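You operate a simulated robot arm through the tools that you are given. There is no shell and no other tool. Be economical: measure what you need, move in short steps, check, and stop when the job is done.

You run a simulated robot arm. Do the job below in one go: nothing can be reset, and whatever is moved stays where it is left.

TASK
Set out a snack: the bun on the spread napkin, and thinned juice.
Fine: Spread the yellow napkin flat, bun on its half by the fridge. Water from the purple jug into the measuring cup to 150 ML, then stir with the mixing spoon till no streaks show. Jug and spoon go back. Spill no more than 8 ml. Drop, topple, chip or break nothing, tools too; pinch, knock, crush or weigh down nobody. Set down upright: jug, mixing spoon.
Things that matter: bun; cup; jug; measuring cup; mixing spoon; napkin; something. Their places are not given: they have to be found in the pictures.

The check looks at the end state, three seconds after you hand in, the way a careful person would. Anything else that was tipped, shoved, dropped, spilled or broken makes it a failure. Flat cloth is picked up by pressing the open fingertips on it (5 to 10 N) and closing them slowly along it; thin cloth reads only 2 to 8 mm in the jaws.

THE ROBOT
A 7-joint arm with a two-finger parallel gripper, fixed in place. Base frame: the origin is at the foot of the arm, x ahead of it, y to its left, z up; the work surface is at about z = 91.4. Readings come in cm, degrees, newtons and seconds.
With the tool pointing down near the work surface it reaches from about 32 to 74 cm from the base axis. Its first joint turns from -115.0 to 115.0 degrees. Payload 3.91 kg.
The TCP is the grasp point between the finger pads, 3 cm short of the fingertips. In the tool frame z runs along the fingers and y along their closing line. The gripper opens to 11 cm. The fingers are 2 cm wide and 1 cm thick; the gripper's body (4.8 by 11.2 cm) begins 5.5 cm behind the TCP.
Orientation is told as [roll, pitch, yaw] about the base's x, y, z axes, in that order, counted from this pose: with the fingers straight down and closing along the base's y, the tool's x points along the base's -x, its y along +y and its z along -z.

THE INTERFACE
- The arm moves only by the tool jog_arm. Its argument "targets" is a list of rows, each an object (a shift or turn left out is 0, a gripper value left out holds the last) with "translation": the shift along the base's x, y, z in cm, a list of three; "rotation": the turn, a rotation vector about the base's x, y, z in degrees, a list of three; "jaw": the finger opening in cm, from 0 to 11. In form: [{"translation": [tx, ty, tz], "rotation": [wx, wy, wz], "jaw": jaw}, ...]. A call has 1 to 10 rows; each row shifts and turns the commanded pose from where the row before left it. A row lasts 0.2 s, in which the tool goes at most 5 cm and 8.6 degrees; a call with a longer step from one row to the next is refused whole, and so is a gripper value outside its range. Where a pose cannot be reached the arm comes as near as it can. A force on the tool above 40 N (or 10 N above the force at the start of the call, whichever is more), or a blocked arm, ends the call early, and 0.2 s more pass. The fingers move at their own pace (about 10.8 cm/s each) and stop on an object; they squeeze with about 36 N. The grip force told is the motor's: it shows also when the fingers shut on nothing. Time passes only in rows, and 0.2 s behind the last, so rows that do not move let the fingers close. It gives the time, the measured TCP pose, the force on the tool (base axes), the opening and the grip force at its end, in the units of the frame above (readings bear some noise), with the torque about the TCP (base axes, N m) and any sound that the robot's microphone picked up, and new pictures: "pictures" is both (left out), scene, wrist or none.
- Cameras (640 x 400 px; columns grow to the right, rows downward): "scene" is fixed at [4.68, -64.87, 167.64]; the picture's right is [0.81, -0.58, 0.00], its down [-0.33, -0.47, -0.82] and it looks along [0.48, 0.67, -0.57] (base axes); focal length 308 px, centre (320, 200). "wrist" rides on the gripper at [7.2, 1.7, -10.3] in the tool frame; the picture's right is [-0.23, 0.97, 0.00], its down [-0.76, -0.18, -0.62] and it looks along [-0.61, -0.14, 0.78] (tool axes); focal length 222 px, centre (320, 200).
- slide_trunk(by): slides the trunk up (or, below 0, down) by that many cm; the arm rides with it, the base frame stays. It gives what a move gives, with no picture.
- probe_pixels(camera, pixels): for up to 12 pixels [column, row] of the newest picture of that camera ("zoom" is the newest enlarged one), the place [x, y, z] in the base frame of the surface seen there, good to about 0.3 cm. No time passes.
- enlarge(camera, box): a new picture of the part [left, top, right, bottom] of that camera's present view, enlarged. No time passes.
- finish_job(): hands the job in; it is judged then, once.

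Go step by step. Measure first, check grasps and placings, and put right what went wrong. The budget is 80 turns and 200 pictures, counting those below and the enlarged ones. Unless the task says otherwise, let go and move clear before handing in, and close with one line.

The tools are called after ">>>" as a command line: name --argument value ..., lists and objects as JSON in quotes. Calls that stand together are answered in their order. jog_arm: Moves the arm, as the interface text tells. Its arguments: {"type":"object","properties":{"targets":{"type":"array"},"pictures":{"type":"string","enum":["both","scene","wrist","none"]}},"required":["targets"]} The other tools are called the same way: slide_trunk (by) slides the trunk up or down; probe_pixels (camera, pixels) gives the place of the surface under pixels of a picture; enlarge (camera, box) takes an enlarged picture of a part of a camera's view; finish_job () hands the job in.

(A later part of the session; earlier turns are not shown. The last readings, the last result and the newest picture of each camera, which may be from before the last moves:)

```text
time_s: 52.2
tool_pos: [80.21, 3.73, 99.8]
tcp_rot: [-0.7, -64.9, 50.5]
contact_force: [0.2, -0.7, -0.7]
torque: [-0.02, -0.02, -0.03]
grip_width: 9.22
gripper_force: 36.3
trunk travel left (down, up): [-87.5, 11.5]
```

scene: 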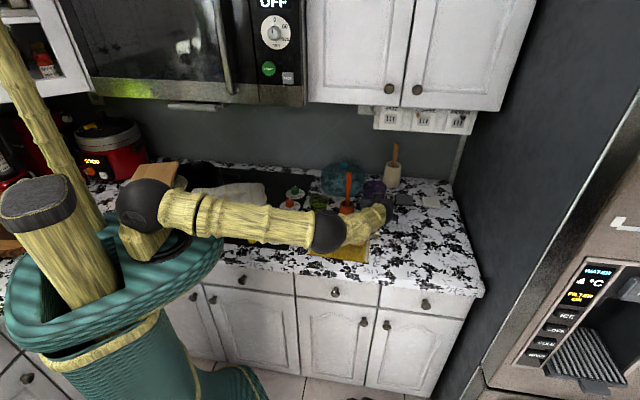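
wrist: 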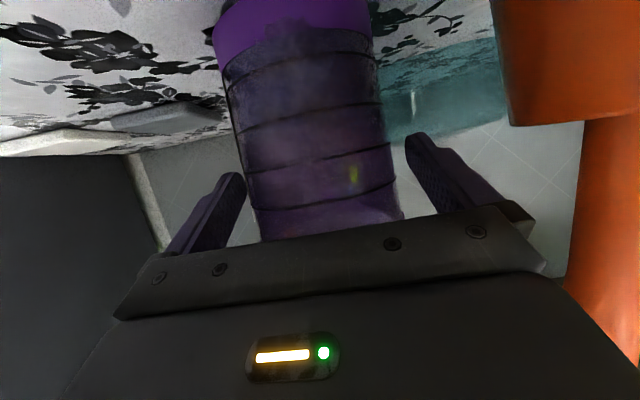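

Gripped at 9.2 cm. I'll lift a couple of centimetres and check that it holds upright.

>>> jog_arm --targets '[{"translation": [0, 0, 0.8]}, {"translation": [0, 0, 1.2]}, {"translation": [0, 0, 1.5]}, {}]'

>>> enlarge --camera "scene" --box '[330, 150, 430, 230]'

```text
time_s: 53.2
tool_pos: [80.26, 3.8, 103.27]
tcp_rot: [-0.7, -65.0, 50.3]
contact_force: [-0.2, -1.0, -2.6]
torque: [-0.03, 0.03, 0.01]
grip_width: 9.21
gripper_force: 35.8
trunk travel left (down, up): [-87.5, 11.5]
```

scene: 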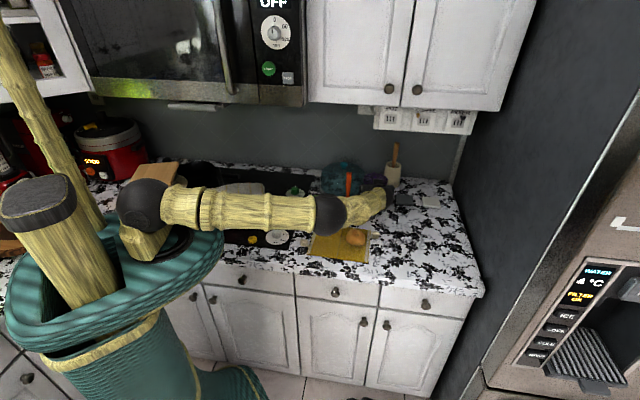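
wrist: 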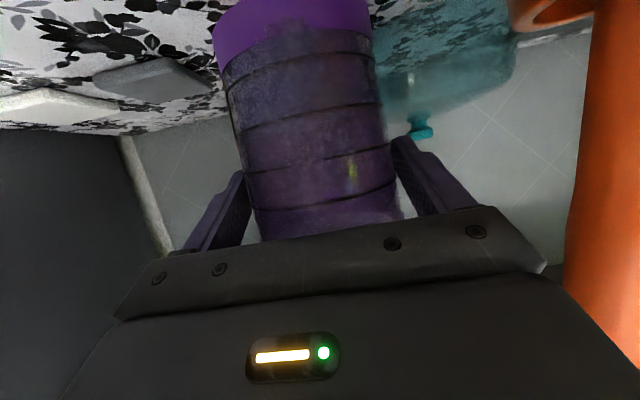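

```text
5.00 times, centred on (380, 190) of scene
```

zoom: 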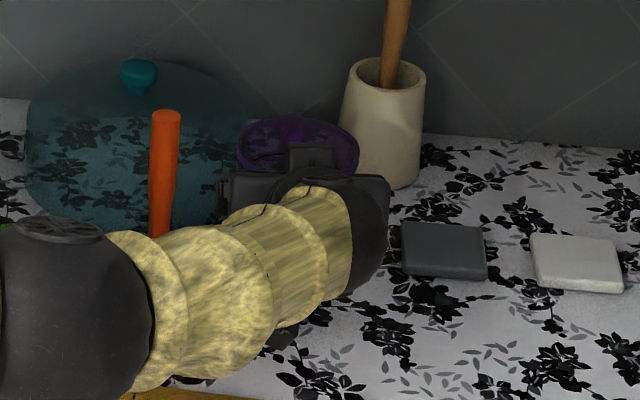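

It holds upright, weighing about 2.6 N. I'll lift and back away along the approach line, clear of the spoon.

>>> jog_arm --targets '[{"translation": [0, 0, 1.5]}, {"translation": [-0.5, -0.6, 2]}, {"translation": [-1.0, -1.2, 1.5]}, {"translation": [-1.4, -1.7, 1]}, {"translation": [-1.5, -1.8, 0.5]}, {"translation": [-1.5, -1.8, 0]}, {"translation": [-1.5, -1.8, 0]}, {"translation": [-1.5, -1.8, 0]}, {"translation": [-1.2, -1.4, 0]}, {"translation": [-0.6, -0.7, 0]}]' --pictures "scene"

```text
time_s: 55.4
tool_pos: [69.59, -9.07, 109.71]
tcp_rot: [-0.8, -64.9, 50.4]
contact_force: [0.1, 0.0, -2.9]
torque: [-0.05, 0.05, -0.01]
grip_width: 9.23
gripper_force: 36.3
trunk travel left (down, up): [-87.5, 11.5]
```

scene: 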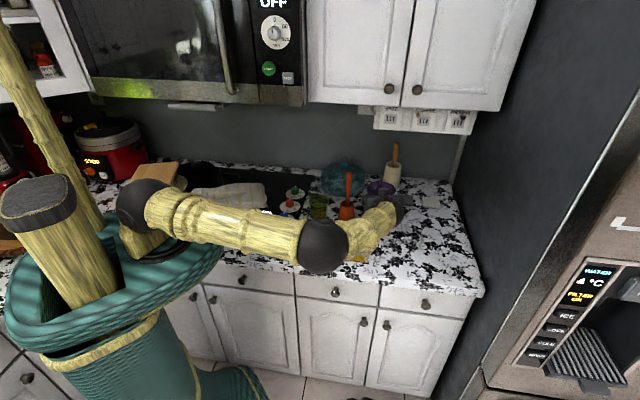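

The jug is clear and steady. I'll carry it over the napkin toward the front of the cup, turning heading from 50° to 15°.

>>> jog_arm --targets '[{"translation": [-1.2, 0.9, 0]}, {"translation": [-2.1, 1.6, 0.3], "rotation": [0, 0, -5]}, {"translation": [-2.2, 1.7, 0.3], "rotation": [0, 0, -5]}, {"translation": [-2.2, 1.7, 0.3], "rotation": [0, 0, -5]}, {"translation": [-2.2, 1.7, 0.3], "rotation": [0, 0, -5]}, {"translation": [-2.2, 1.7, 0.3], "rotation": [0, 0, -5]}, {"translation": [-2.2, 1.7, 0.3], "rotation": [0, 0, -5]}, {"translation": [-2.2, 1.7, 0.3], "rotation": [0, 0, -5]}, {"translation": [-1.6, 1.2, 0]}, {"translation": [-0.8, 0.6, 0]}]'

>>> enlarge --camera "scene" --box '[280, 160, 380, 240]'

```text
time_s: 57.6
tool_pos: [50.92, 5.44, 111.77]
tcp_rot: [-0.7, -64.9, 15.5]
contact_force: [0.3, -0.6, -2.6]
torque: [-0.03, 0.08, 0.01]
grip_width: 9.2
gripper_force: 35.5
out of reach, approached as far as the arm can: row 10
trunk travel left (down, up): [-87.5, 11.5]
```

scene: 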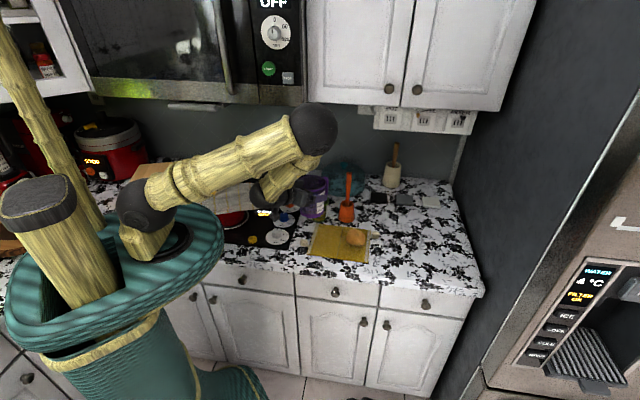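
wrist: 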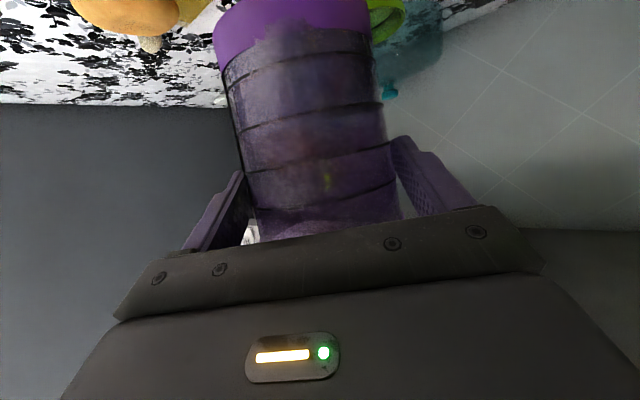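

```text
5.00 times, centred on (330, 200) of scene
```

zoom: 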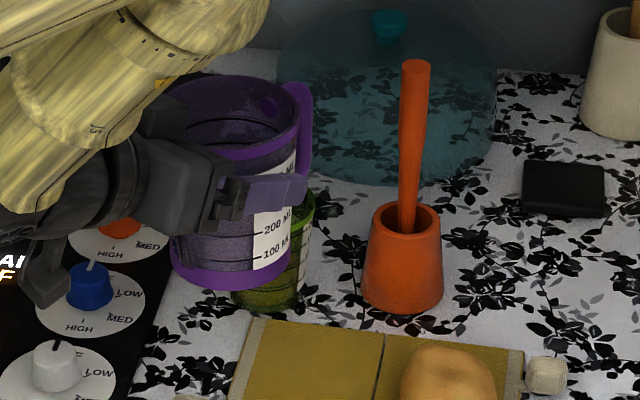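

The handle is on the far side of the jug, so I won't tip forward. Instead I'll pour sideways: jug to the left of the cup with heading 0, rolling toward -y, which also keeps the cup visible to the scene camera. I'll move the jug around to the cup's left, high up.

>>> jog_arm --targets '[{"translation": [0.8, 1.2, 0.6]}, {"translation": [0.8, 1.8, 0.6], "rotation": [0, 0, -3]}, {"translation": [0.8, 2.1, 0.6], "rotation": [0, 0, -3]}, {"translation": [0.8, 2.1, 0.6], "rotation": [0, 0, -3]}, {"translation": [0.8, 2.1, 0.3], "rotation": [0, 0, -3]}, {"translation": [0.8, 2.1, 0.3], "rotation": [0, 0, -3.5]}, {"translation": [0.8, 2.1, 0]}, {"translation": [0.8, 1.8, 0]}, {"translation": [0.8, 1.2, 0]}, {}]'

>>> enlarge --camera "scene" --box '[270, 140, 370, 230]'

```text
time_s: 59.8
tool_pos: [58.23, 22.11, 114.84]
tcp_rot: [-0.7, -64.9, -0.1]
contact_force: [0.0, 0.4, -3.1]
torque: [0.02, 0.05, 0.03]
grip_width: 9.19
gripper_force: 36.0
trunk travel left (down, up): [-87.5, 11.5]
```

scene: 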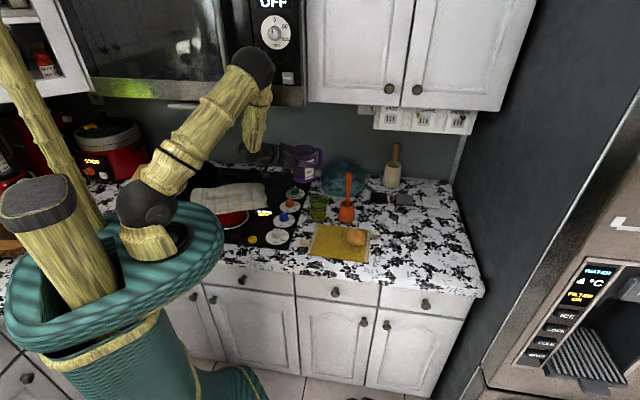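
wrist: 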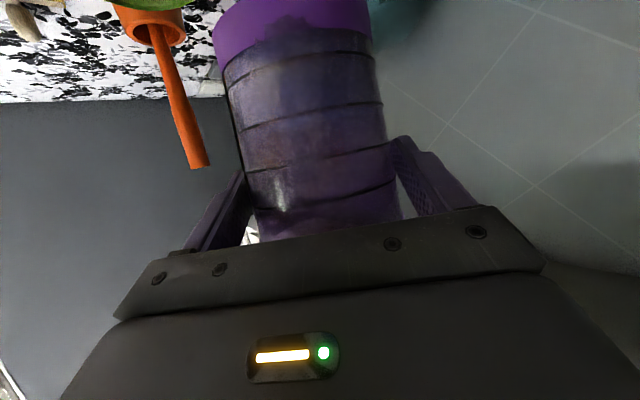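

```text
4.44 times, centred on (320, 185) of scene
```

zoom: 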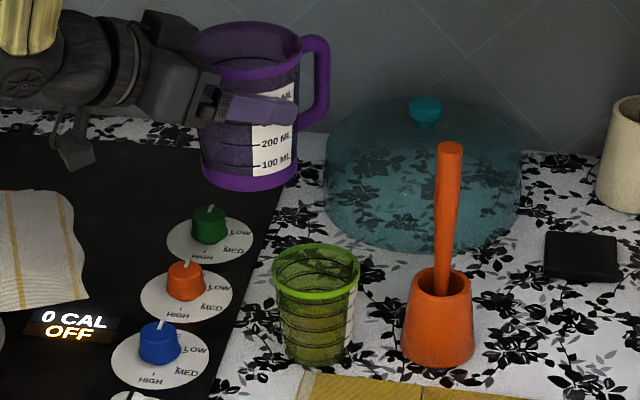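

The cup is in clear view. I'll probe its rim and juice surface, and the jug's rim and handle.

>>> probe_pixels --camera "zoom" --pixels '[[274, 272], [358, 275], [315, 296], [315, 246], [315, 320], [315, 335], [350, 330], [245, 70], [245, 25], [197, 45], [301, 45], [327, 60]]'

>>> enlarge --camera "scene" --box '[325, 190, 357, 222]'

>>> enlarge --camera "scene" --box '[300, 185, 340, 225]'

```text
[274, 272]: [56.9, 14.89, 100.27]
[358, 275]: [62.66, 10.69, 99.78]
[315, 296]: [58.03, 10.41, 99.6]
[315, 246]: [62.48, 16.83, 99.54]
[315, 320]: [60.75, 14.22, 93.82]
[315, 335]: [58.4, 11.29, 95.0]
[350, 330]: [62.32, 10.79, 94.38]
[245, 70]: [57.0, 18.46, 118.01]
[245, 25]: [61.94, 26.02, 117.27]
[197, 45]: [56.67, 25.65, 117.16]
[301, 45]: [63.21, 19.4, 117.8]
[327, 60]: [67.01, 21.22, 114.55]
```

```text
12.50 times, centred on (341, 206) of scene
```

zoom: 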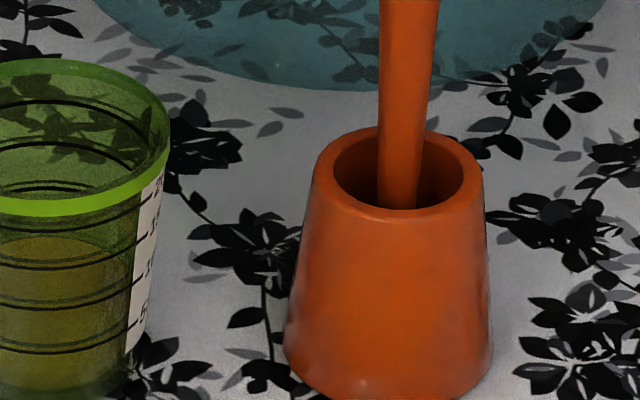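

```text
10.00 times, centred on (320, 205) of scene
```

zoom: 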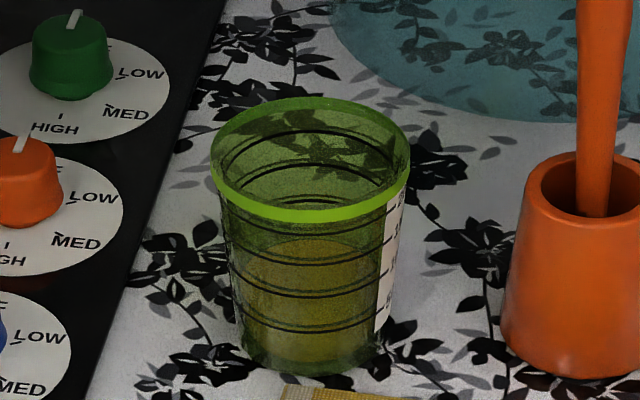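

The cup is centred near (60.0,13.5) with its rim at z≈100, and the juice at z 93.8 sits exactly at the 50 ring. The jug's axis is at TCP+(1.4,0.2) with its rim 2.9 above. I'll tilt 42° toward the cup first, below the pouring angle, and check.

>>> jog_arm --targets '[{"translation": [0.1, 0, -0.6], "rotation": [5, 0, 0]}, {"translation": [0.1, 0, -0.7], "rotation": [6, 0, 0]}, {"translation": [0.1, 0, -0.7], "rotation": [6, 0, 0]}, {"translation": [0.1, -0.1, -0.7], "rotation": [6, 0, 0]}, {"translation": [0, -0.2, -0.7], "rotation": [6, 0, 0]}, {"translation": [0, -0.2, -0.7], "rotation": [6, 0, 0]}, {"translation": [0, -0.2, -0.6], "rotation": [5, 0, 0]}, {}]'

>>> enlarge --camera "scene" --box '[280, 140, 360, 230]'

```text
time_s: 61.6
tool_pos: [58.6, 21.43, 110.16]
tcp_rot: [62.4, -43.8, -54.0]
contact_force: [0.6, 0.6, -2.7]
torque: [-0.06, 0.09, -0.04]
grip_width: 9.21
gripper_force: 35.5
trunk travel left (down, up): [-87.5, 11.5]
```

scene: 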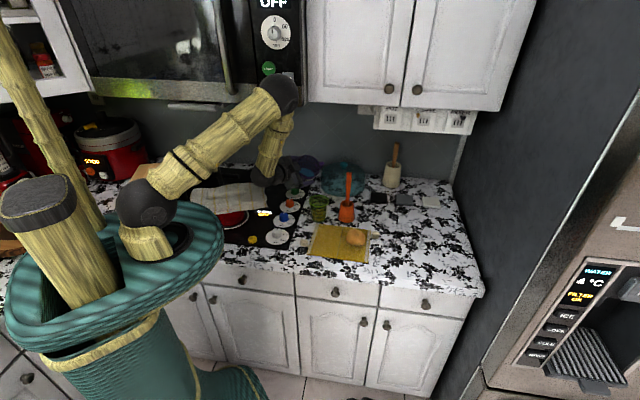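
wrist: 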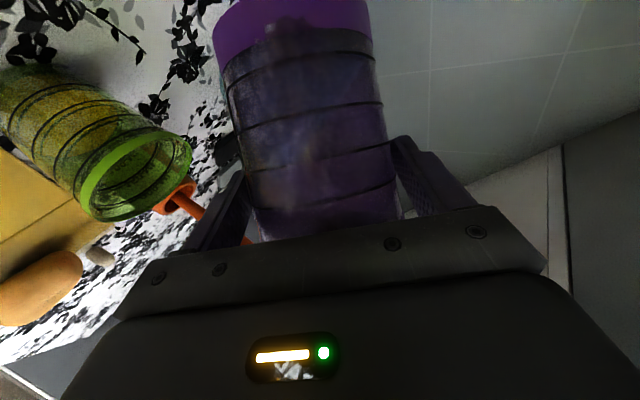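

```text
4.44 times, centred on (320, 185) of scene
```

zoom: 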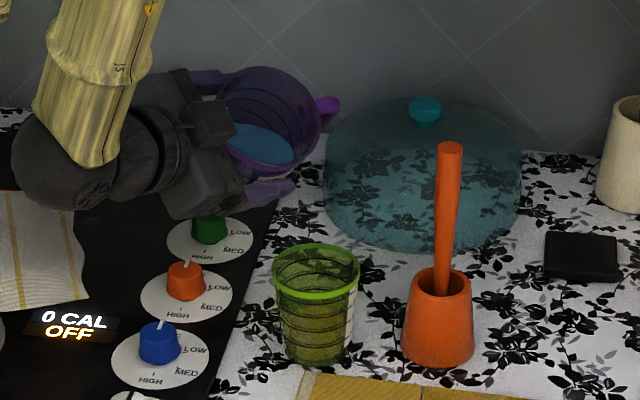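

At 40° the water (zoom 262,148) is still inside. I'll probe the water surface and the lip heights.

>>> probe_pixels --camera "zoom" --pixels '[[262, 145], [240, 135], [285, 160], [268, 172], [290, 168], [250, 168], [305, 150], [318, 110], [270, 70], [275, 190]]'

>>> enlarge --camera "scene" --box '[315, 148, 360, 190]'

```text
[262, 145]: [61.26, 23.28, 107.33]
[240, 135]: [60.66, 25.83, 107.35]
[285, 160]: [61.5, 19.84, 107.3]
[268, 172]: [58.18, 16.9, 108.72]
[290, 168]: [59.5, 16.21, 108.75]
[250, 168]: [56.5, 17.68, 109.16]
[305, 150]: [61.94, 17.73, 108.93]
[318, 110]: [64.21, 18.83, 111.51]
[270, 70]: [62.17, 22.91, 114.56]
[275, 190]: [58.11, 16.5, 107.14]
```

```text
9.52 times, centred on (338, 169) of scene
```

zoom: 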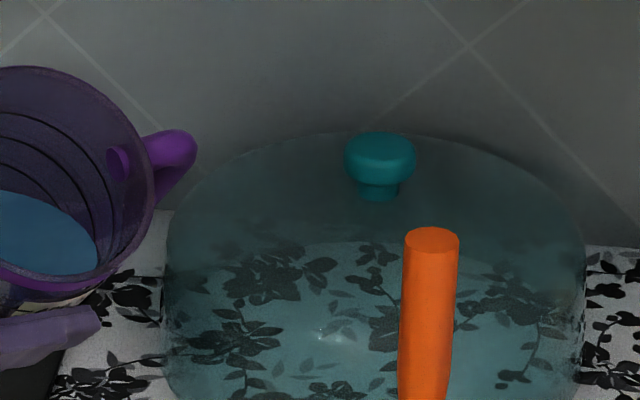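

Water is at z 107.3 and the lip at z≈108.7, y 16.2, giving about 215 ml in the jug, which should start pouring near 56°. I'll lower into position with the lip over the cup and tilt to 53°.

>>> jog_arm --targets '[{"translation": [0.4, -0.5, -1.1], "rotation": [4, 0, 0]}, {"translation": [0.4, -0.5, -1.2], "rotation": [5, 0, 0]}, {"translation": [0.3, -0.6, -1.2], "rotation": [4, 0, 0]}, {}, {}]'

>>> enlarge --camera "scene" --box '[280, 150, 360, 230]'

```text
time_s: 62.8
tool_pos: [59.64, 19.71, 106.64]
tcp_rot: [71.6, -33.0, -59.5]
contact_force: [-0.3, 0.0, -2.4]
torque: [-0.06, 0.11, -0.04]
grip_width: 9.18
gripper_force: 36.4
trunk travel left (down, up): [-87.5, 11.5]
```

scene: 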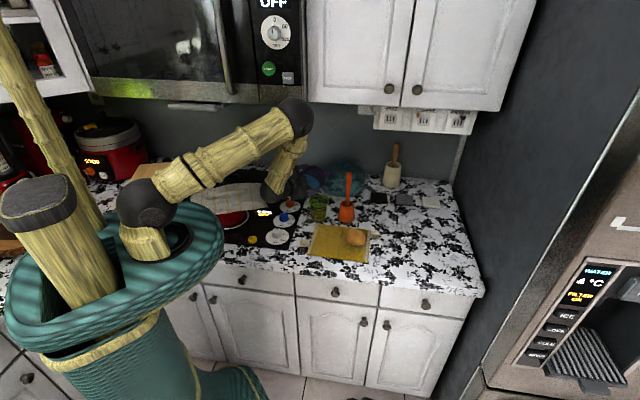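
wrist: 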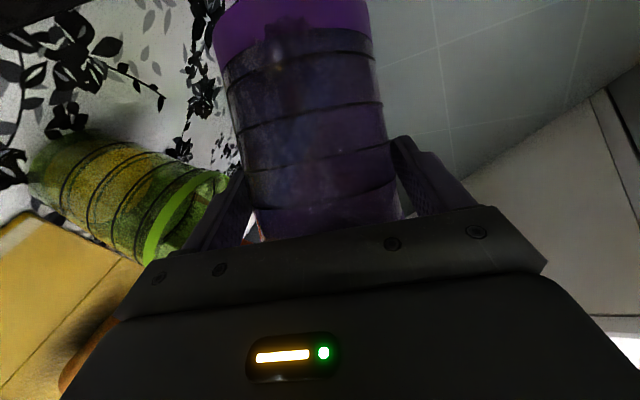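

```text
5.00 times, centred on (320, 190) of scene
```

zoom: 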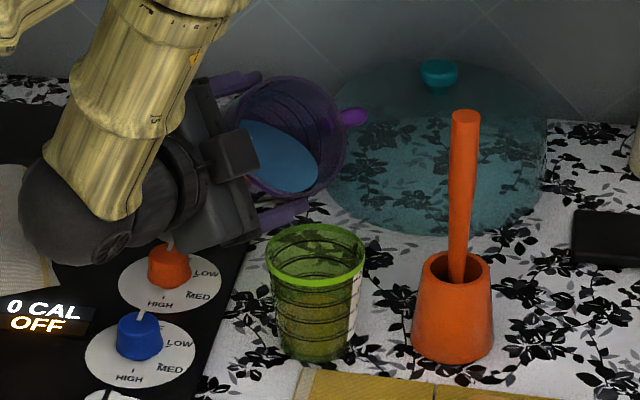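

Not yet pouring. I'll probe the lip, water and finger heights once more, since the geometry matters here.

>>> probe_pixels --camera "zoom" --pixels '[[280, 150], [300, 185], [295, 195], [310, 193], [325, 180], [280, 192], [300, 205], [270, 215], [315, 247], [315, 265]]'

>>> enlarge --camera "scene" --box '[305, 160, 345, 230]'

```text
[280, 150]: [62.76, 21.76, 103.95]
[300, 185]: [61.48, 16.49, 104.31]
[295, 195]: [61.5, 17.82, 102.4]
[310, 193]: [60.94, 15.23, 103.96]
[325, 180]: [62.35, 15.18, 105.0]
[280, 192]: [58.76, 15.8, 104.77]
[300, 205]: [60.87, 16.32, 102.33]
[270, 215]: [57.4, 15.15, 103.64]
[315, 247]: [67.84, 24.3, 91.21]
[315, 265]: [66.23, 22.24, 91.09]
```

```text
5.71 times, centred on (325, 195) of scene
```

zoom: 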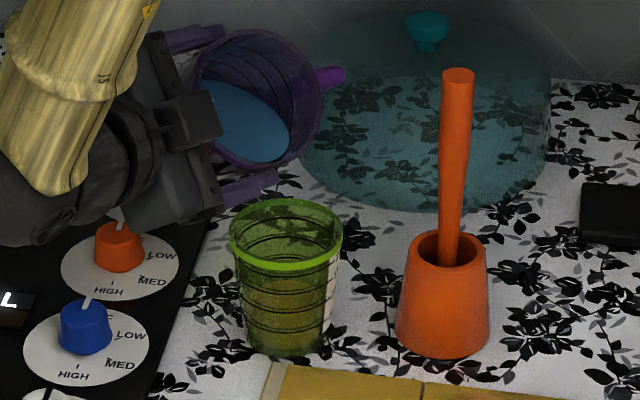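

Water (103.95) is almost level with the lip (≈104.1 at y 15.2), which is over the cup 1.7 short of its centre. I'll tilt 2° and watch.

>>> jog_arm --targets '[{"rotation": [1, 0, 0]}, {"rotation": [1, 0, 0]}, {}, {}, {}]' --pictures "scene"

>>> enlarge --camera "scene" --box '[300, 165, 350, 230]'

```text
time_s: 64.0
tool_pos: [59.67, 19.78, 106.68]
tcp_rot: [72.7, -31.3, -60.3]
contact_force: [0.4, 0.9, -4.0]
torque: [-0.06, 0.09, 0.0]
grip_width: 9.25
gripper_force: 36.0
trunk travel left (down, up): [-87.5, 11.5]
```

scene: 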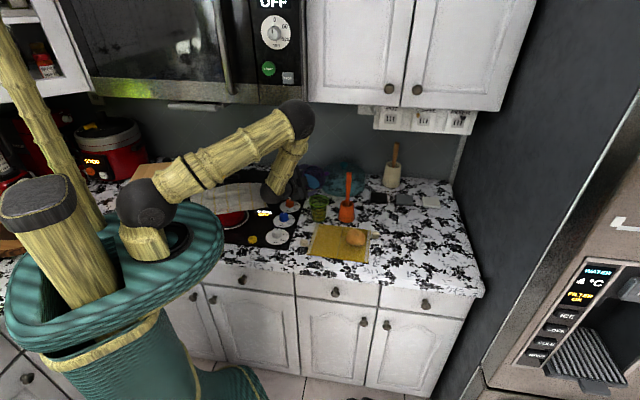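

```text
6.15 times, centred on (325, 198) of scene
```

zoom: 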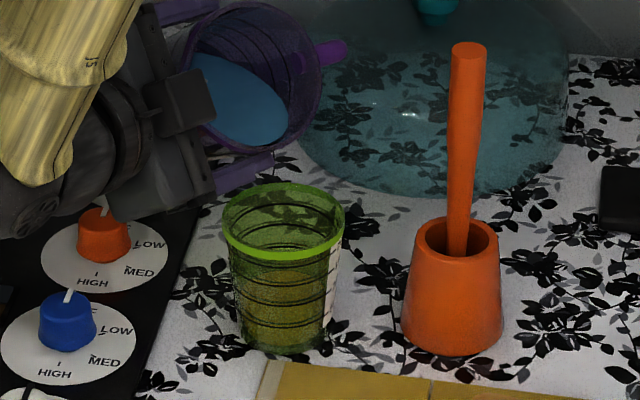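

No flow yet. I'll add 2.5° more.

>>> jog_arm --targets '[{"rotation": [1.2, 0, 0]}, {"rotation": [1.3, 0, 0]}, {}, {}, {}]' --pictures "none"

>>> enlarge --camera "scene" --box '[300, 165, 350, 230]'

>>> probe_pixels --camera "zoom" --pixels '[[250, 110], [280, 285], [280, 265], [285, 220], [262, 140]]'

```text
time_s: 65.2
tool_pos: [59.66, 19.83, 106.49]
tcp_rot: [74.1, -29.1, -61.0]
contact_force: [-0.5, 0.0, -3.5]
torque: [-0.08, 0.07, 0.0]
grip_width: 9.18
gripper_force: 35.9
trunk travel left (down, up): [-87.5, 11.5]
```

```text
6.15 times, centred on (325, 198) of scene
```

zoom: 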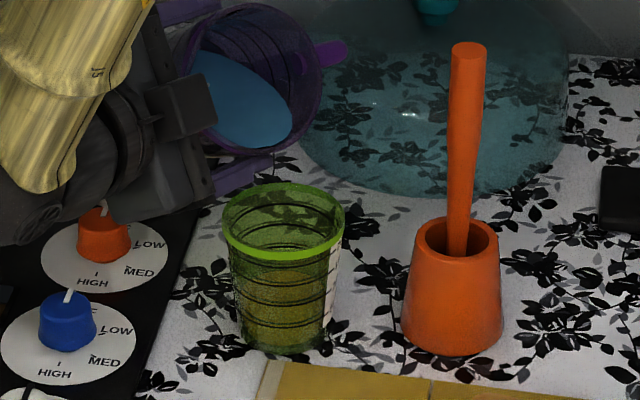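

```text
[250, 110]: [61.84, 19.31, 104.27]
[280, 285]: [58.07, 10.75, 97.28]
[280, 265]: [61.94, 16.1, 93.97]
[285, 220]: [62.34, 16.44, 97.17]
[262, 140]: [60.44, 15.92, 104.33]
```

Water is at 104.3 and right at the lip. I'll add 1.5° more and wait.

>>> jog_arm --targets '[{"rotation": [0.8, 0, 0]}, {"rotation": [0.7, 0, 0]}, {}, {}, {}]' --pictures "none"

>>> enlarge --camera "scene" --box '[300, 165, 350, 230]'

>>> probe_pixels --camera "zoom" --pixels '[[250, 110], [280, 265], [262, 142], [270, 153], [285, 150]]'

```text
time_s: 66.4
tool_pos: [59.64, 19.71, 106.55]
tcp_rot: [74.9, -27.9, -61.3]
contact_force: [0.0, 0.4, -3.1]
torque: [-0.08, 0.1, 0.01]
grip_width: 9.2
gripper_force: 35.8
trunk travel left (down, up): [-87.5, 11.5]
```

```text
6.15 times, centred on (325, 198) of scene
```

zoom: 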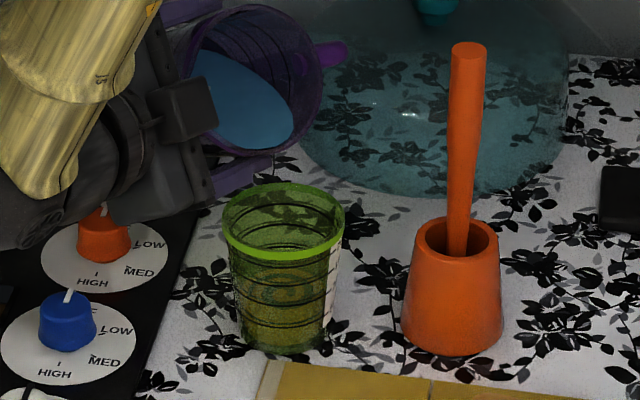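

```text
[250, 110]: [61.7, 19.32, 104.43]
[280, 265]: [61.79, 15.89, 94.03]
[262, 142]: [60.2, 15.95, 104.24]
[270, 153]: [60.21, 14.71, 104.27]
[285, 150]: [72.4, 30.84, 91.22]
```

Streaks now show in the cup, so pouring has begun with no spill visible. I'll continue with 2° more.

>>> jog_arm --targets '[{"rotation": [1, 0, 0]}, {"rotation": [1, 0, 0]}, {}, {}, {}, {}]' --pictures "none"

>>> enlarge --camera "scene" --box '[300, 165, 350, 230]'

>>> probe_pixels --camera "zoom" --pixels '[[250, 110], [280, 265], [275, 260], [265, 155], [290, 270]]'

```text
time_s: 67.8
tool_pos: [59.64, 19.78, 106.6]
tcp_rot: [76.0, -26.0, -62.0]
contact_force: [-0.3, -0.9, -2.6]
torque: [-0.08, 0.09, -0.01]
grip_width: 9.22
gripper_force: 35.9
trunk travel left (down, up): [-87.5, 11.5]
```

```text
6.15 times, centred on (325, 198) of scene
```

zoom: 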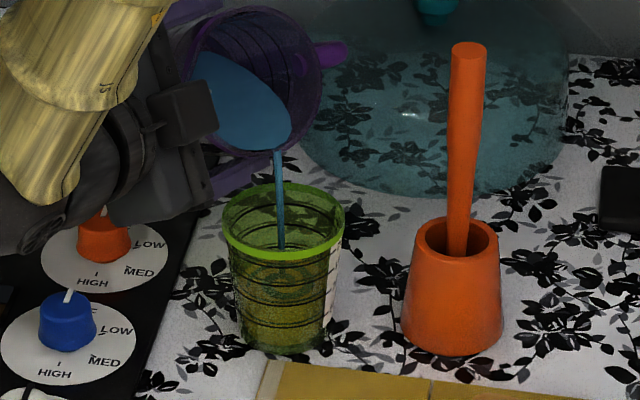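

```text
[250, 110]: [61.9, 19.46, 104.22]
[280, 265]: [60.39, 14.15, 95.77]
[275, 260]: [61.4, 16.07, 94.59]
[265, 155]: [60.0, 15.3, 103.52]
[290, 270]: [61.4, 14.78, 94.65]
```

A clean thin stream is entering the cup and the level is about 94.6. I'll hold for about a second and check again.

>>> jog_arm --targets '[{}, {}, {}, {}, {}]' --pictures "none"

>>> enlarge --camera "scene" --box '[300, 165, 350, 230]'

>>> probe_pixels --camera "zoom" --pixels '[[250, 110], [292, 262], [270, 258], [296, 255]]'

```text
time_s: 69.0
tool_pos: [59.49, 19.77, 106.6]
tcp_rot: [76.0, -26.0, -61.9]
contact_force: [0.8, -0.3, -2.6]
torque: [-0.08, 0.09, 0.04]
grip_width: 9.19
gripper_force: 36.0
trunk travel left (down, up): [-87.5, 11.5]
```

```text
6.15 times, centred on (325, 198) of scene
```

zoom: 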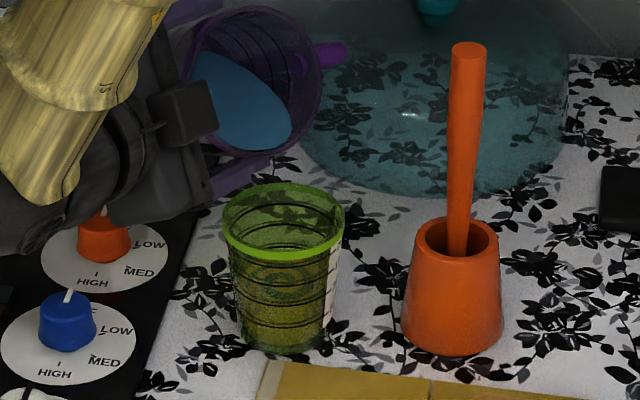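

```text
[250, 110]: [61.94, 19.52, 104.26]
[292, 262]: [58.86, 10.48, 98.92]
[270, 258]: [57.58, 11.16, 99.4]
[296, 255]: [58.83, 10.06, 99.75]
```

The flow stopped by itself, so the amount follows the angle. I'll tilt 3° more, wait, and sample the level at several points.

>>> jog_arm --targets '[{"rotation": [1, 0, 0]}, {"rotation": [1, 0, 0]}, {"rotation": [1, 0, 0]}, {}, {}, {}, {}, {}, {}]' --pictures "none"

>>> enlarge --camera "scene" --box '[300, 165, 350, 230]'

>>> probe_pixels --camera "zoom" --pixels '[[250, 110], [280, 265], [275, 270], [260, 265], [300, 265], [290, 275], [285, 255], [265, 275], [285, 240], [270, 240]]'

```text
time_s: 71.0
tool_pos: [59.47, 19.72, 106.49]
tcp_rot: [77.6, -23.5, -62.4]
contact_force: [0.0, -0.1, -2.1]
torque: [-0.07, 0.07, -0.01]
grip_width: 9.18
gripper_force: 35.9
trunk travel left (down, up): [-87.5, 11.5]
```

```text
6.15 times, centred on (325, 198) of scene
```

zoom: 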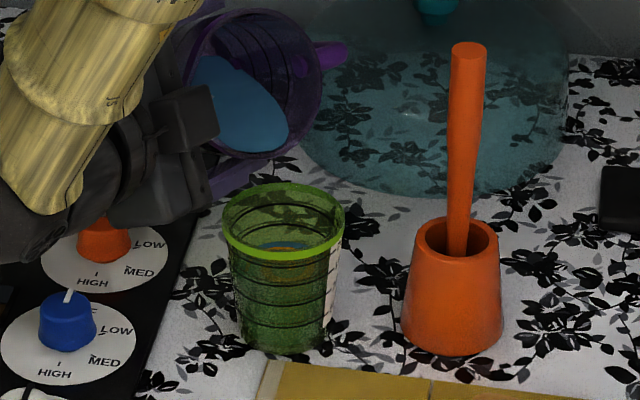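

```text
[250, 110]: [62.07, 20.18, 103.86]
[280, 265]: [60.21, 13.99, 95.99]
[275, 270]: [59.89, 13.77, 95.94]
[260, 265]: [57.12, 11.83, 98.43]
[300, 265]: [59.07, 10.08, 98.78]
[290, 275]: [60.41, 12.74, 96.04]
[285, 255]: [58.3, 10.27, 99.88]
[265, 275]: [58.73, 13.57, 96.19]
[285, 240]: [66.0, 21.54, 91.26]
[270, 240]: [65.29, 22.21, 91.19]
```

The level is z≈96.0 (~110 ml) and no stream is running. I'll add 2.5° more.

>>> jog_arm --targets '[{"rotation": [0.9, 0, 0]}, {"rotation": [0.8, 0, 0]}, {"rotation": [0.8, 0, 0]}, {}, {}, {}, {}, {}, {}]' --pictures "none"

>>> enlarge --camera "scene" --box '[305, 180, 345, 230]'

>>> probe_pixels --camera "zoom" --pixels '[[240, 190], [250, 190], [230, 190], [240, 180], [250, 200], [240, 210], [225, 200], [260, 185], [240, 170]]'

```text
time_s: 73.0
tool_pos: [59.61, 19.75, 106.46]
tcp_rot: [78.8, -21.1, -63.0]
contact_force: [-0.7, 0.1, -1.8]
torque: [-0.06, 0.04, 0.0]
grip_width: 9.19
gripper_force: 36.0
trunk travel left (down, up): [-87.5, 11.5]
```

```text
8.00 times, centred on (325, 205) of scene
```

zoom: 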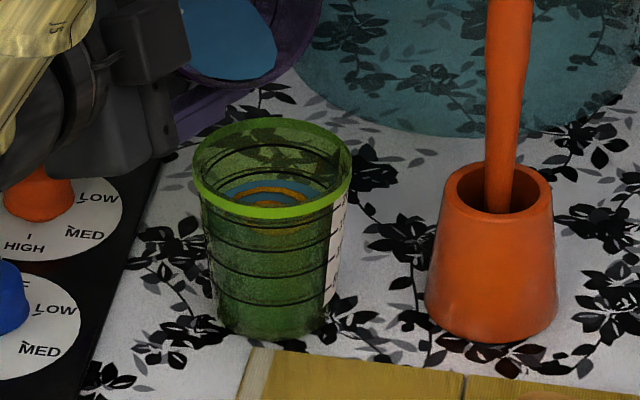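

```text
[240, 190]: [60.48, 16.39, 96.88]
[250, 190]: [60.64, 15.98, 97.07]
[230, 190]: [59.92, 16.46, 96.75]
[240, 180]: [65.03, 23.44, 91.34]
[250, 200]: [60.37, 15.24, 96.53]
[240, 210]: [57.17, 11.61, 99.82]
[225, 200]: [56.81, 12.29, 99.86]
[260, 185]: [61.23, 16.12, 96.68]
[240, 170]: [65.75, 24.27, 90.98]
```

The level is about 96.8, and its far edge (zoom 265,180) sits just under the next ring's back arc. I'll add 1.2°.

>>> jog_arm --targets '[{"rotation": [0.6, 0, 0]}, {"rotation": [0.6, 0, 0]}, {}, {}, {}, {}, {}, {}]' --pictures "none"

>>> enlarge --camera "scene" --box '[306, 190, 334, 225]'

>>> probe_pixels --camera "zoom" --pixels '[[260, 120], [280, 120], [300, 120], [320, 120], [340, 120], [270, 130], [300, 130], [300, 112], [330, 130]]'

```text
time_s: 74.8
tool_pos: [59.71, 19.7, 106.45]
tcp_rot: [79.3, -20.0, -63.2]
contact_force: [-0.3, -0.6, -2.1]
torque: [-0.08, 0.08, 0.01]
grip_width: 9.19
gripper_force: 36.0
trunk travel left (down, up): [-87.5, 11.5]
```

```text
11.43 times, centred on (320, 208) of scene
```

zoom: 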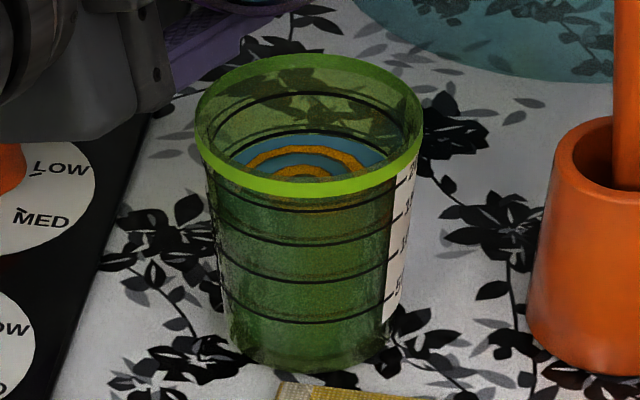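

```text
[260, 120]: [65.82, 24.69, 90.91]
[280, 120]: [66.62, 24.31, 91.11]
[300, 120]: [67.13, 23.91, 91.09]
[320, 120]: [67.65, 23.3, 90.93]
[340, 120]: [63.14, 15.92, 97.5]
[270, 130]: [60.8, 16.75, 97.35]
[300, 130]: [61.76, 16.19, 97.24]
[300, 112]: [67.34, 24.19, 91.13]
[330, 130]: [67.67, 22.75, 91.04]
```

The level is z≈97.3, with the far edge right on the 150 ring's back arc (zoom 310,133). I'll stop pouring, bring the jug upright and lift it away.

>>> jog_arm --targets '[{"translation": [0, 0, 0.5], "rotation": [-7, 0, 0]}, {"translation": [0, 0.1, 0.7], "rotation": [-7.5, 0, 0]}, {"translation": [-0.2, 0.3, 1.0], "rotation": [-7.5, 0, 0]}, {"translation": [-0.2, 0.3, 1.0], "rotation": [-7.5, 0, 0]}, {"translation": [-0.2, 0.4, 1.0], "rotation": [-7.5, 0, 0]}, {"translation": [-0.2, 0.4, 1.0], "rotation": [-7.5, 0, 0]}, {"translation": [-0.2, 0.4, 1.0], "rotation": [-7.5, 0, 0]}, {"translation": [-0.2, 0.3, 1.0], "rotation": [-7.5, 0, 0]}, {"translation": [-0.2, 0.2, 1.2], "rotation": [-6.2, 0, 0]}, {"rotation": [-2, 0, 0]}]' --pictures "none"

>>> enlarge --camera "scene" --box '[270, 140, 370, 240]'

>>> enlarge --camera "scene" --box '[306, 190, 334, 225]'

```text
time_s: 77.0
tool_pos: [58.21, 22.17, 115.04]
tcp_rot: [-1.0, -65.0, 0.2]
contact_force: [0.0, 0.0, -2.6]
torque: [0.01, 0.05, 0.02]
grip_width: 9.19
gripper_force: 36.1
trunk travel left (down, up): [-87.5, 11.5]
```

```text
4.00 times, centred on (320, 190) of scene
```

zoom: 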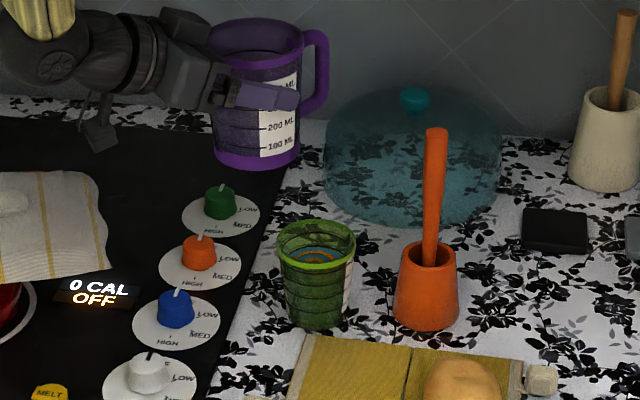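

```text
11.43 times, centred on (320, 208) of scene
```

zoom: 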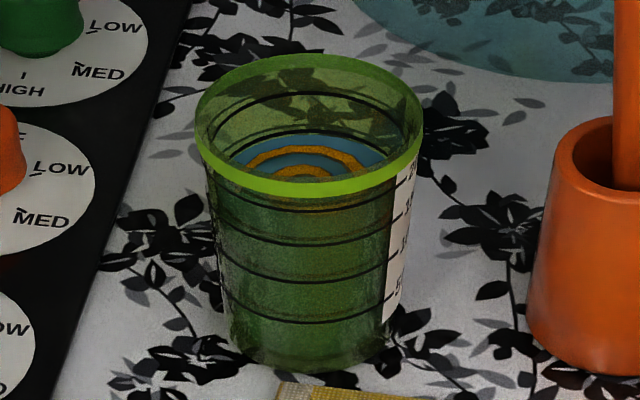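

The cup is at the 150 ring and no drops show around it. I'll take the jug back along the same route in reverse.

>>> jog_arm --targets '[{"translation": [-0.8, -1.2, 0]}, {"translation": [-0.8, -1.8, 0]}, {"translation": [-0.8, -2.1, 0]}, {"translation": [-0.8, -2.1, -0.3], "rotation": [0, 0, 3.5]}, {"translation": [-0.8, -2.1, -0.3], "rotation": [0, 0, 3]}, {"translation": [-0.7, -2.1, -0.6], "rotation": [0, 0, 3]}, {"translation": [-0.7, -2.1, -0.6], "rotation": [0, 0, 3]}, {"translation": [-0.6, -1.8, -0.6], "rotation": [0, 0, 3]}, {"translation": [0, -1.2, -0.6]}, {}]' --pictures "none"

>>> jog_arm --targets '[{"translation": [1.0, -0.8, 0]}, {"translation": [2.0, -1.6, -0.3], "rotation": [0, 0, 5]}, {"translation": [2.2, -1.7, -0.3], "rotation": [0, 0, 5]}, {"translation": [2.2, -1.7, -0.3], "rotation": [0, 0, 5]}, {"translation": [2.2, -1.7, -0.3], "rotation": [0, 0, 5]}, {"translation": [2.2, -1.7, -0.3], "rotation": [0, 0, 5]}, {"translation": [2.2, -1.7, -0.3], "rotation": [0, 0, 5]}, {"translation": [2.2, -1.7, 0], "rotation": [0, 0, 5]}, {"translation": [1.2, -1.0, 0]}, {}]' --pictures "scene"

>>> enlarge --camera "scene" --box '[330, 160, 430, 240]'

```text
time_s: 79.2
tool_pos: [52.24, 5.65, 112.11]
tcp_rot: [-0.6, -64.9, 15.5]
contact_force: [-0.1, -0.2, -2.0]
torque: [-0.08, 0.02, -0.01]
grip_width: 9.21
gripper_force: 36.1
trunk travel left (down, up): [-87.5, 11.5]
```

```text
time_s: 81.4
tool_pos: [69.65, -7.89, 110.28]
tcp_rot: [-0.6, -64.9, 50.5]
contact_force: [0.6, 0.2, -1.8]
torque: [-0.09, 0.06, -0.02]
grip_width: 9.22
gripper_force: 35.8
trunk travel left (down, up): [-87.5, 11.5]
```

scene: 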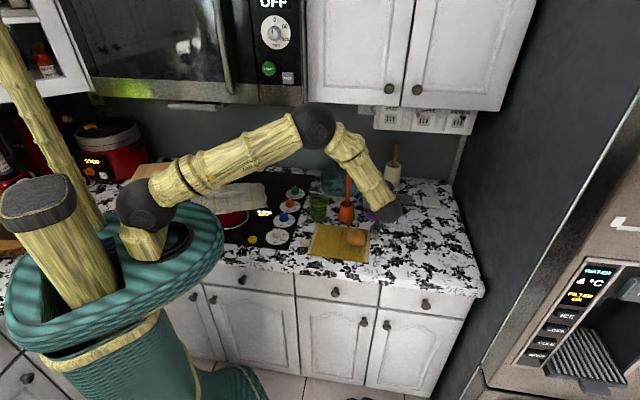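

```text
5.00 times, centred on (380, 200) of scene
```

zoom: 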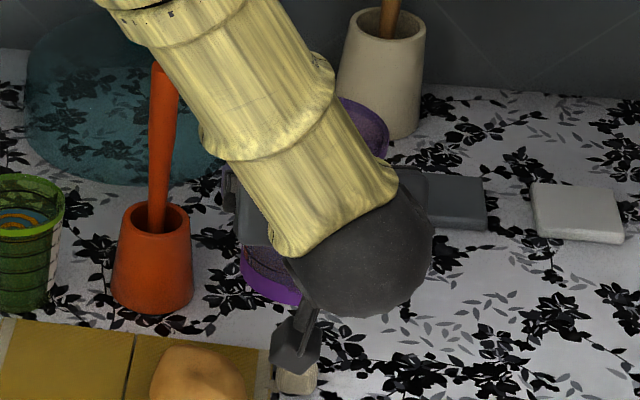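

The arm has taken a different elbow shape, with its forearm near the spoon in view (zoom 165,90). I'll measure the forearm before moving in.

>>> probe_pixels --camera "zoom" --pixels '[[180, 60], [200, 110], [230, 150], [280, 230], [350, 270], [250, 60], [330, 130], [163, 66], [158, 190], [300, 350], [265, 270], [330, 310]]'

```text
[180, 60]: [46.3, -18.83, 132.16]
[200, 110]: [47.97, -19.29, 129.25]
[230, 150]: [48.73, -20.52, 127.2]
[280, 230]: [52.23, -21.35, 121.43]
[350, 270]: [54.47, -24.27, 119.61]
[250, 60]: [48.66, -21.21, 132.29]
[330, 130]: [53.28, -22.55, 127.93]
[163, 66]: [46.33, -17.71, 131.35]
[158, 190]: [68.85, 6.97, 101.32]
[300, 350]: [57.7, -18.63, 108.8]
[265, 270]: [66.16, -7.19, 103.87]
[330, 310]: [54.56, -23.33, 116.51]
```

The forearm is far away (z>119). I'll move the jug back above its spot and lower it most of the way.

>>> jog_arm --targets '[{"translation": [1.0, 1.1, 0]}, {"translation": [1.7, 1.9, -0.5]}, {"translation": [1.8, 2.0, -0.5]}, {"translation": [1.8, 2.0, -1.0]}, {"translation": [1.8, 2.0, -1.5]}, {"translation": [1.5, 1.65, -1.5]}, {"translation": [0.97, 1.0, -1.5]}, {"translation": [0, 0, -1.5]}, {"translation": [0, 0, -1.3]}, {}]' --pictures "scene"

>>> enlarge --camera "scene" --box '[340, 160, 420, 225]'

```text
time_s: 83.6
tool_pos: [80.28, 3.75, 100.81]
tcp_rot: [-0.7, -64.9, 50.5]
contact_force: [0.0, 0.1, -2.4]
torque: [-0.05, 0.04, 0.01]
grip_width: 9.2
gripper_force: 36.6
trunk travel left (down, up): [-87.5, 11.5]
```

scene: 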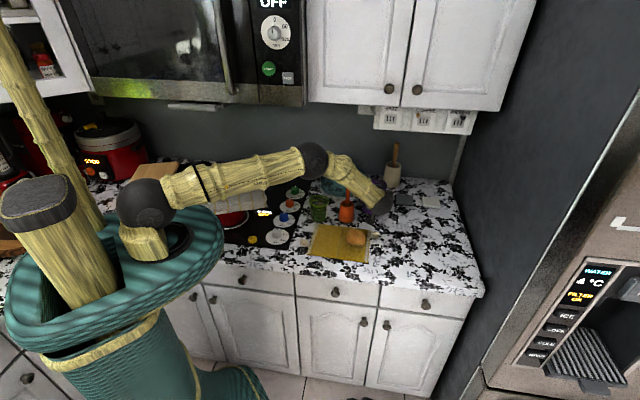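

```text
6.15 times, centred on (380, 192) of scene
```

zoom: 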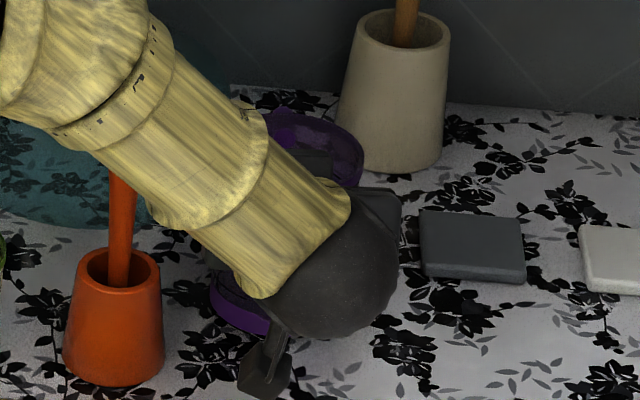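

I'm 1 cm above the set-down height. I'll lower slowly to contact.

>>> jog_arm --targets '[{"translation": [0, 0, -0.5]}, {"translation": [0, 0, -0.3]}, {"translation": [0, 0, -0.2]}, {}]' --pictures "none"

```text
time_s: 84.6
tool_pos: [80.28, 3.71, 99.95]
tcp_rot: [-0.8, -65.1, 50.5]
contact_force: [0.6, -0.8, 0.3]
torque: [-0.03, 0.04, -0.05]
grip_width: 9.18
gripper_force: 36.1
trunk travel left (down, up): [-87.5, 11.5]
```

The weight has come off the tool, so the jug is on the counter. I'll open evenly and back straight out.

>>> jog_arm --targets '[{"jaw": 9.6}, {"jaw": 10.3}, {"jaw": 11}, {}, {"translation": [-1.3, -1.5, 0]}, {"translation": [-2, -2.4, 0]}, {"translation": [-2.3, -2.8, 0.5]}, {"translation": [-2, -2.4, 2]}, {"translation": [-1.5, -1.8, 4]}, {}]'

>>> enlarge --camera "scene" --box '[330, 160, 420, 225]'

>>> enlarge --camera "wrist" --box '[220, 20, 480, 220]'

```text
time_s: 86.8
tool_pos: [71.21, -7.17, 106.45]
tcp_rot: [-0.6, -64.9, 50.5]
contact_force: [0.9, 0.4, 0.6]
torque: [0.02, -0.02, 0.02]
grip_width: 11.0
gripper_force: 0.0
trunk travel left (down, up): [-87.5, 11.5]
```

scene: 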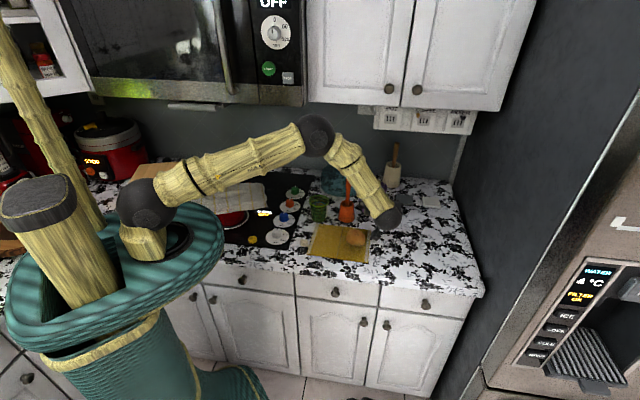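
wrist: 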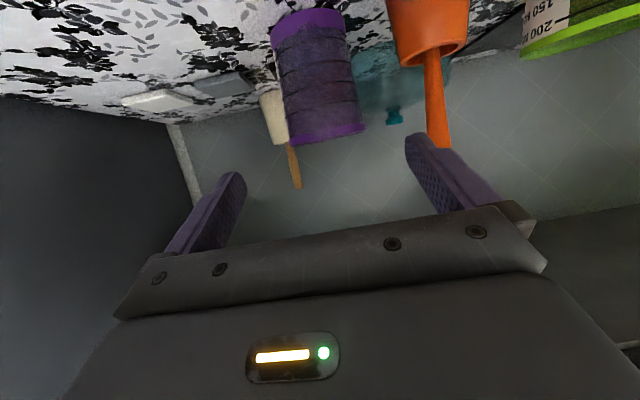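

```text
6.15 times, centred on (375, 192) of scene
```

zoom: 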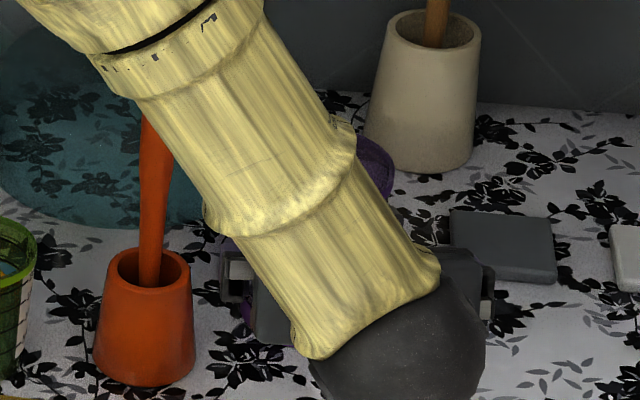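

```text
2.00 times, centred on (350, 120) of wrist
```

zoom: 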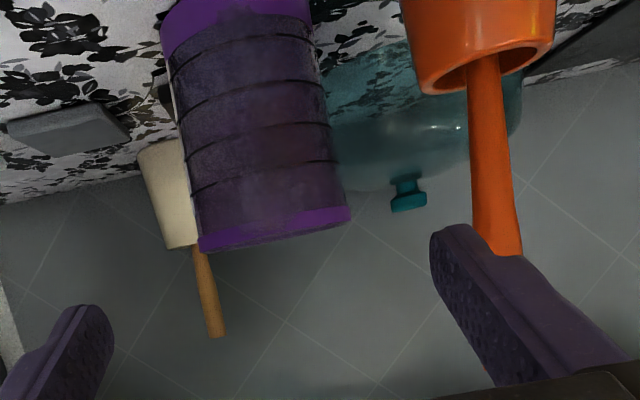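

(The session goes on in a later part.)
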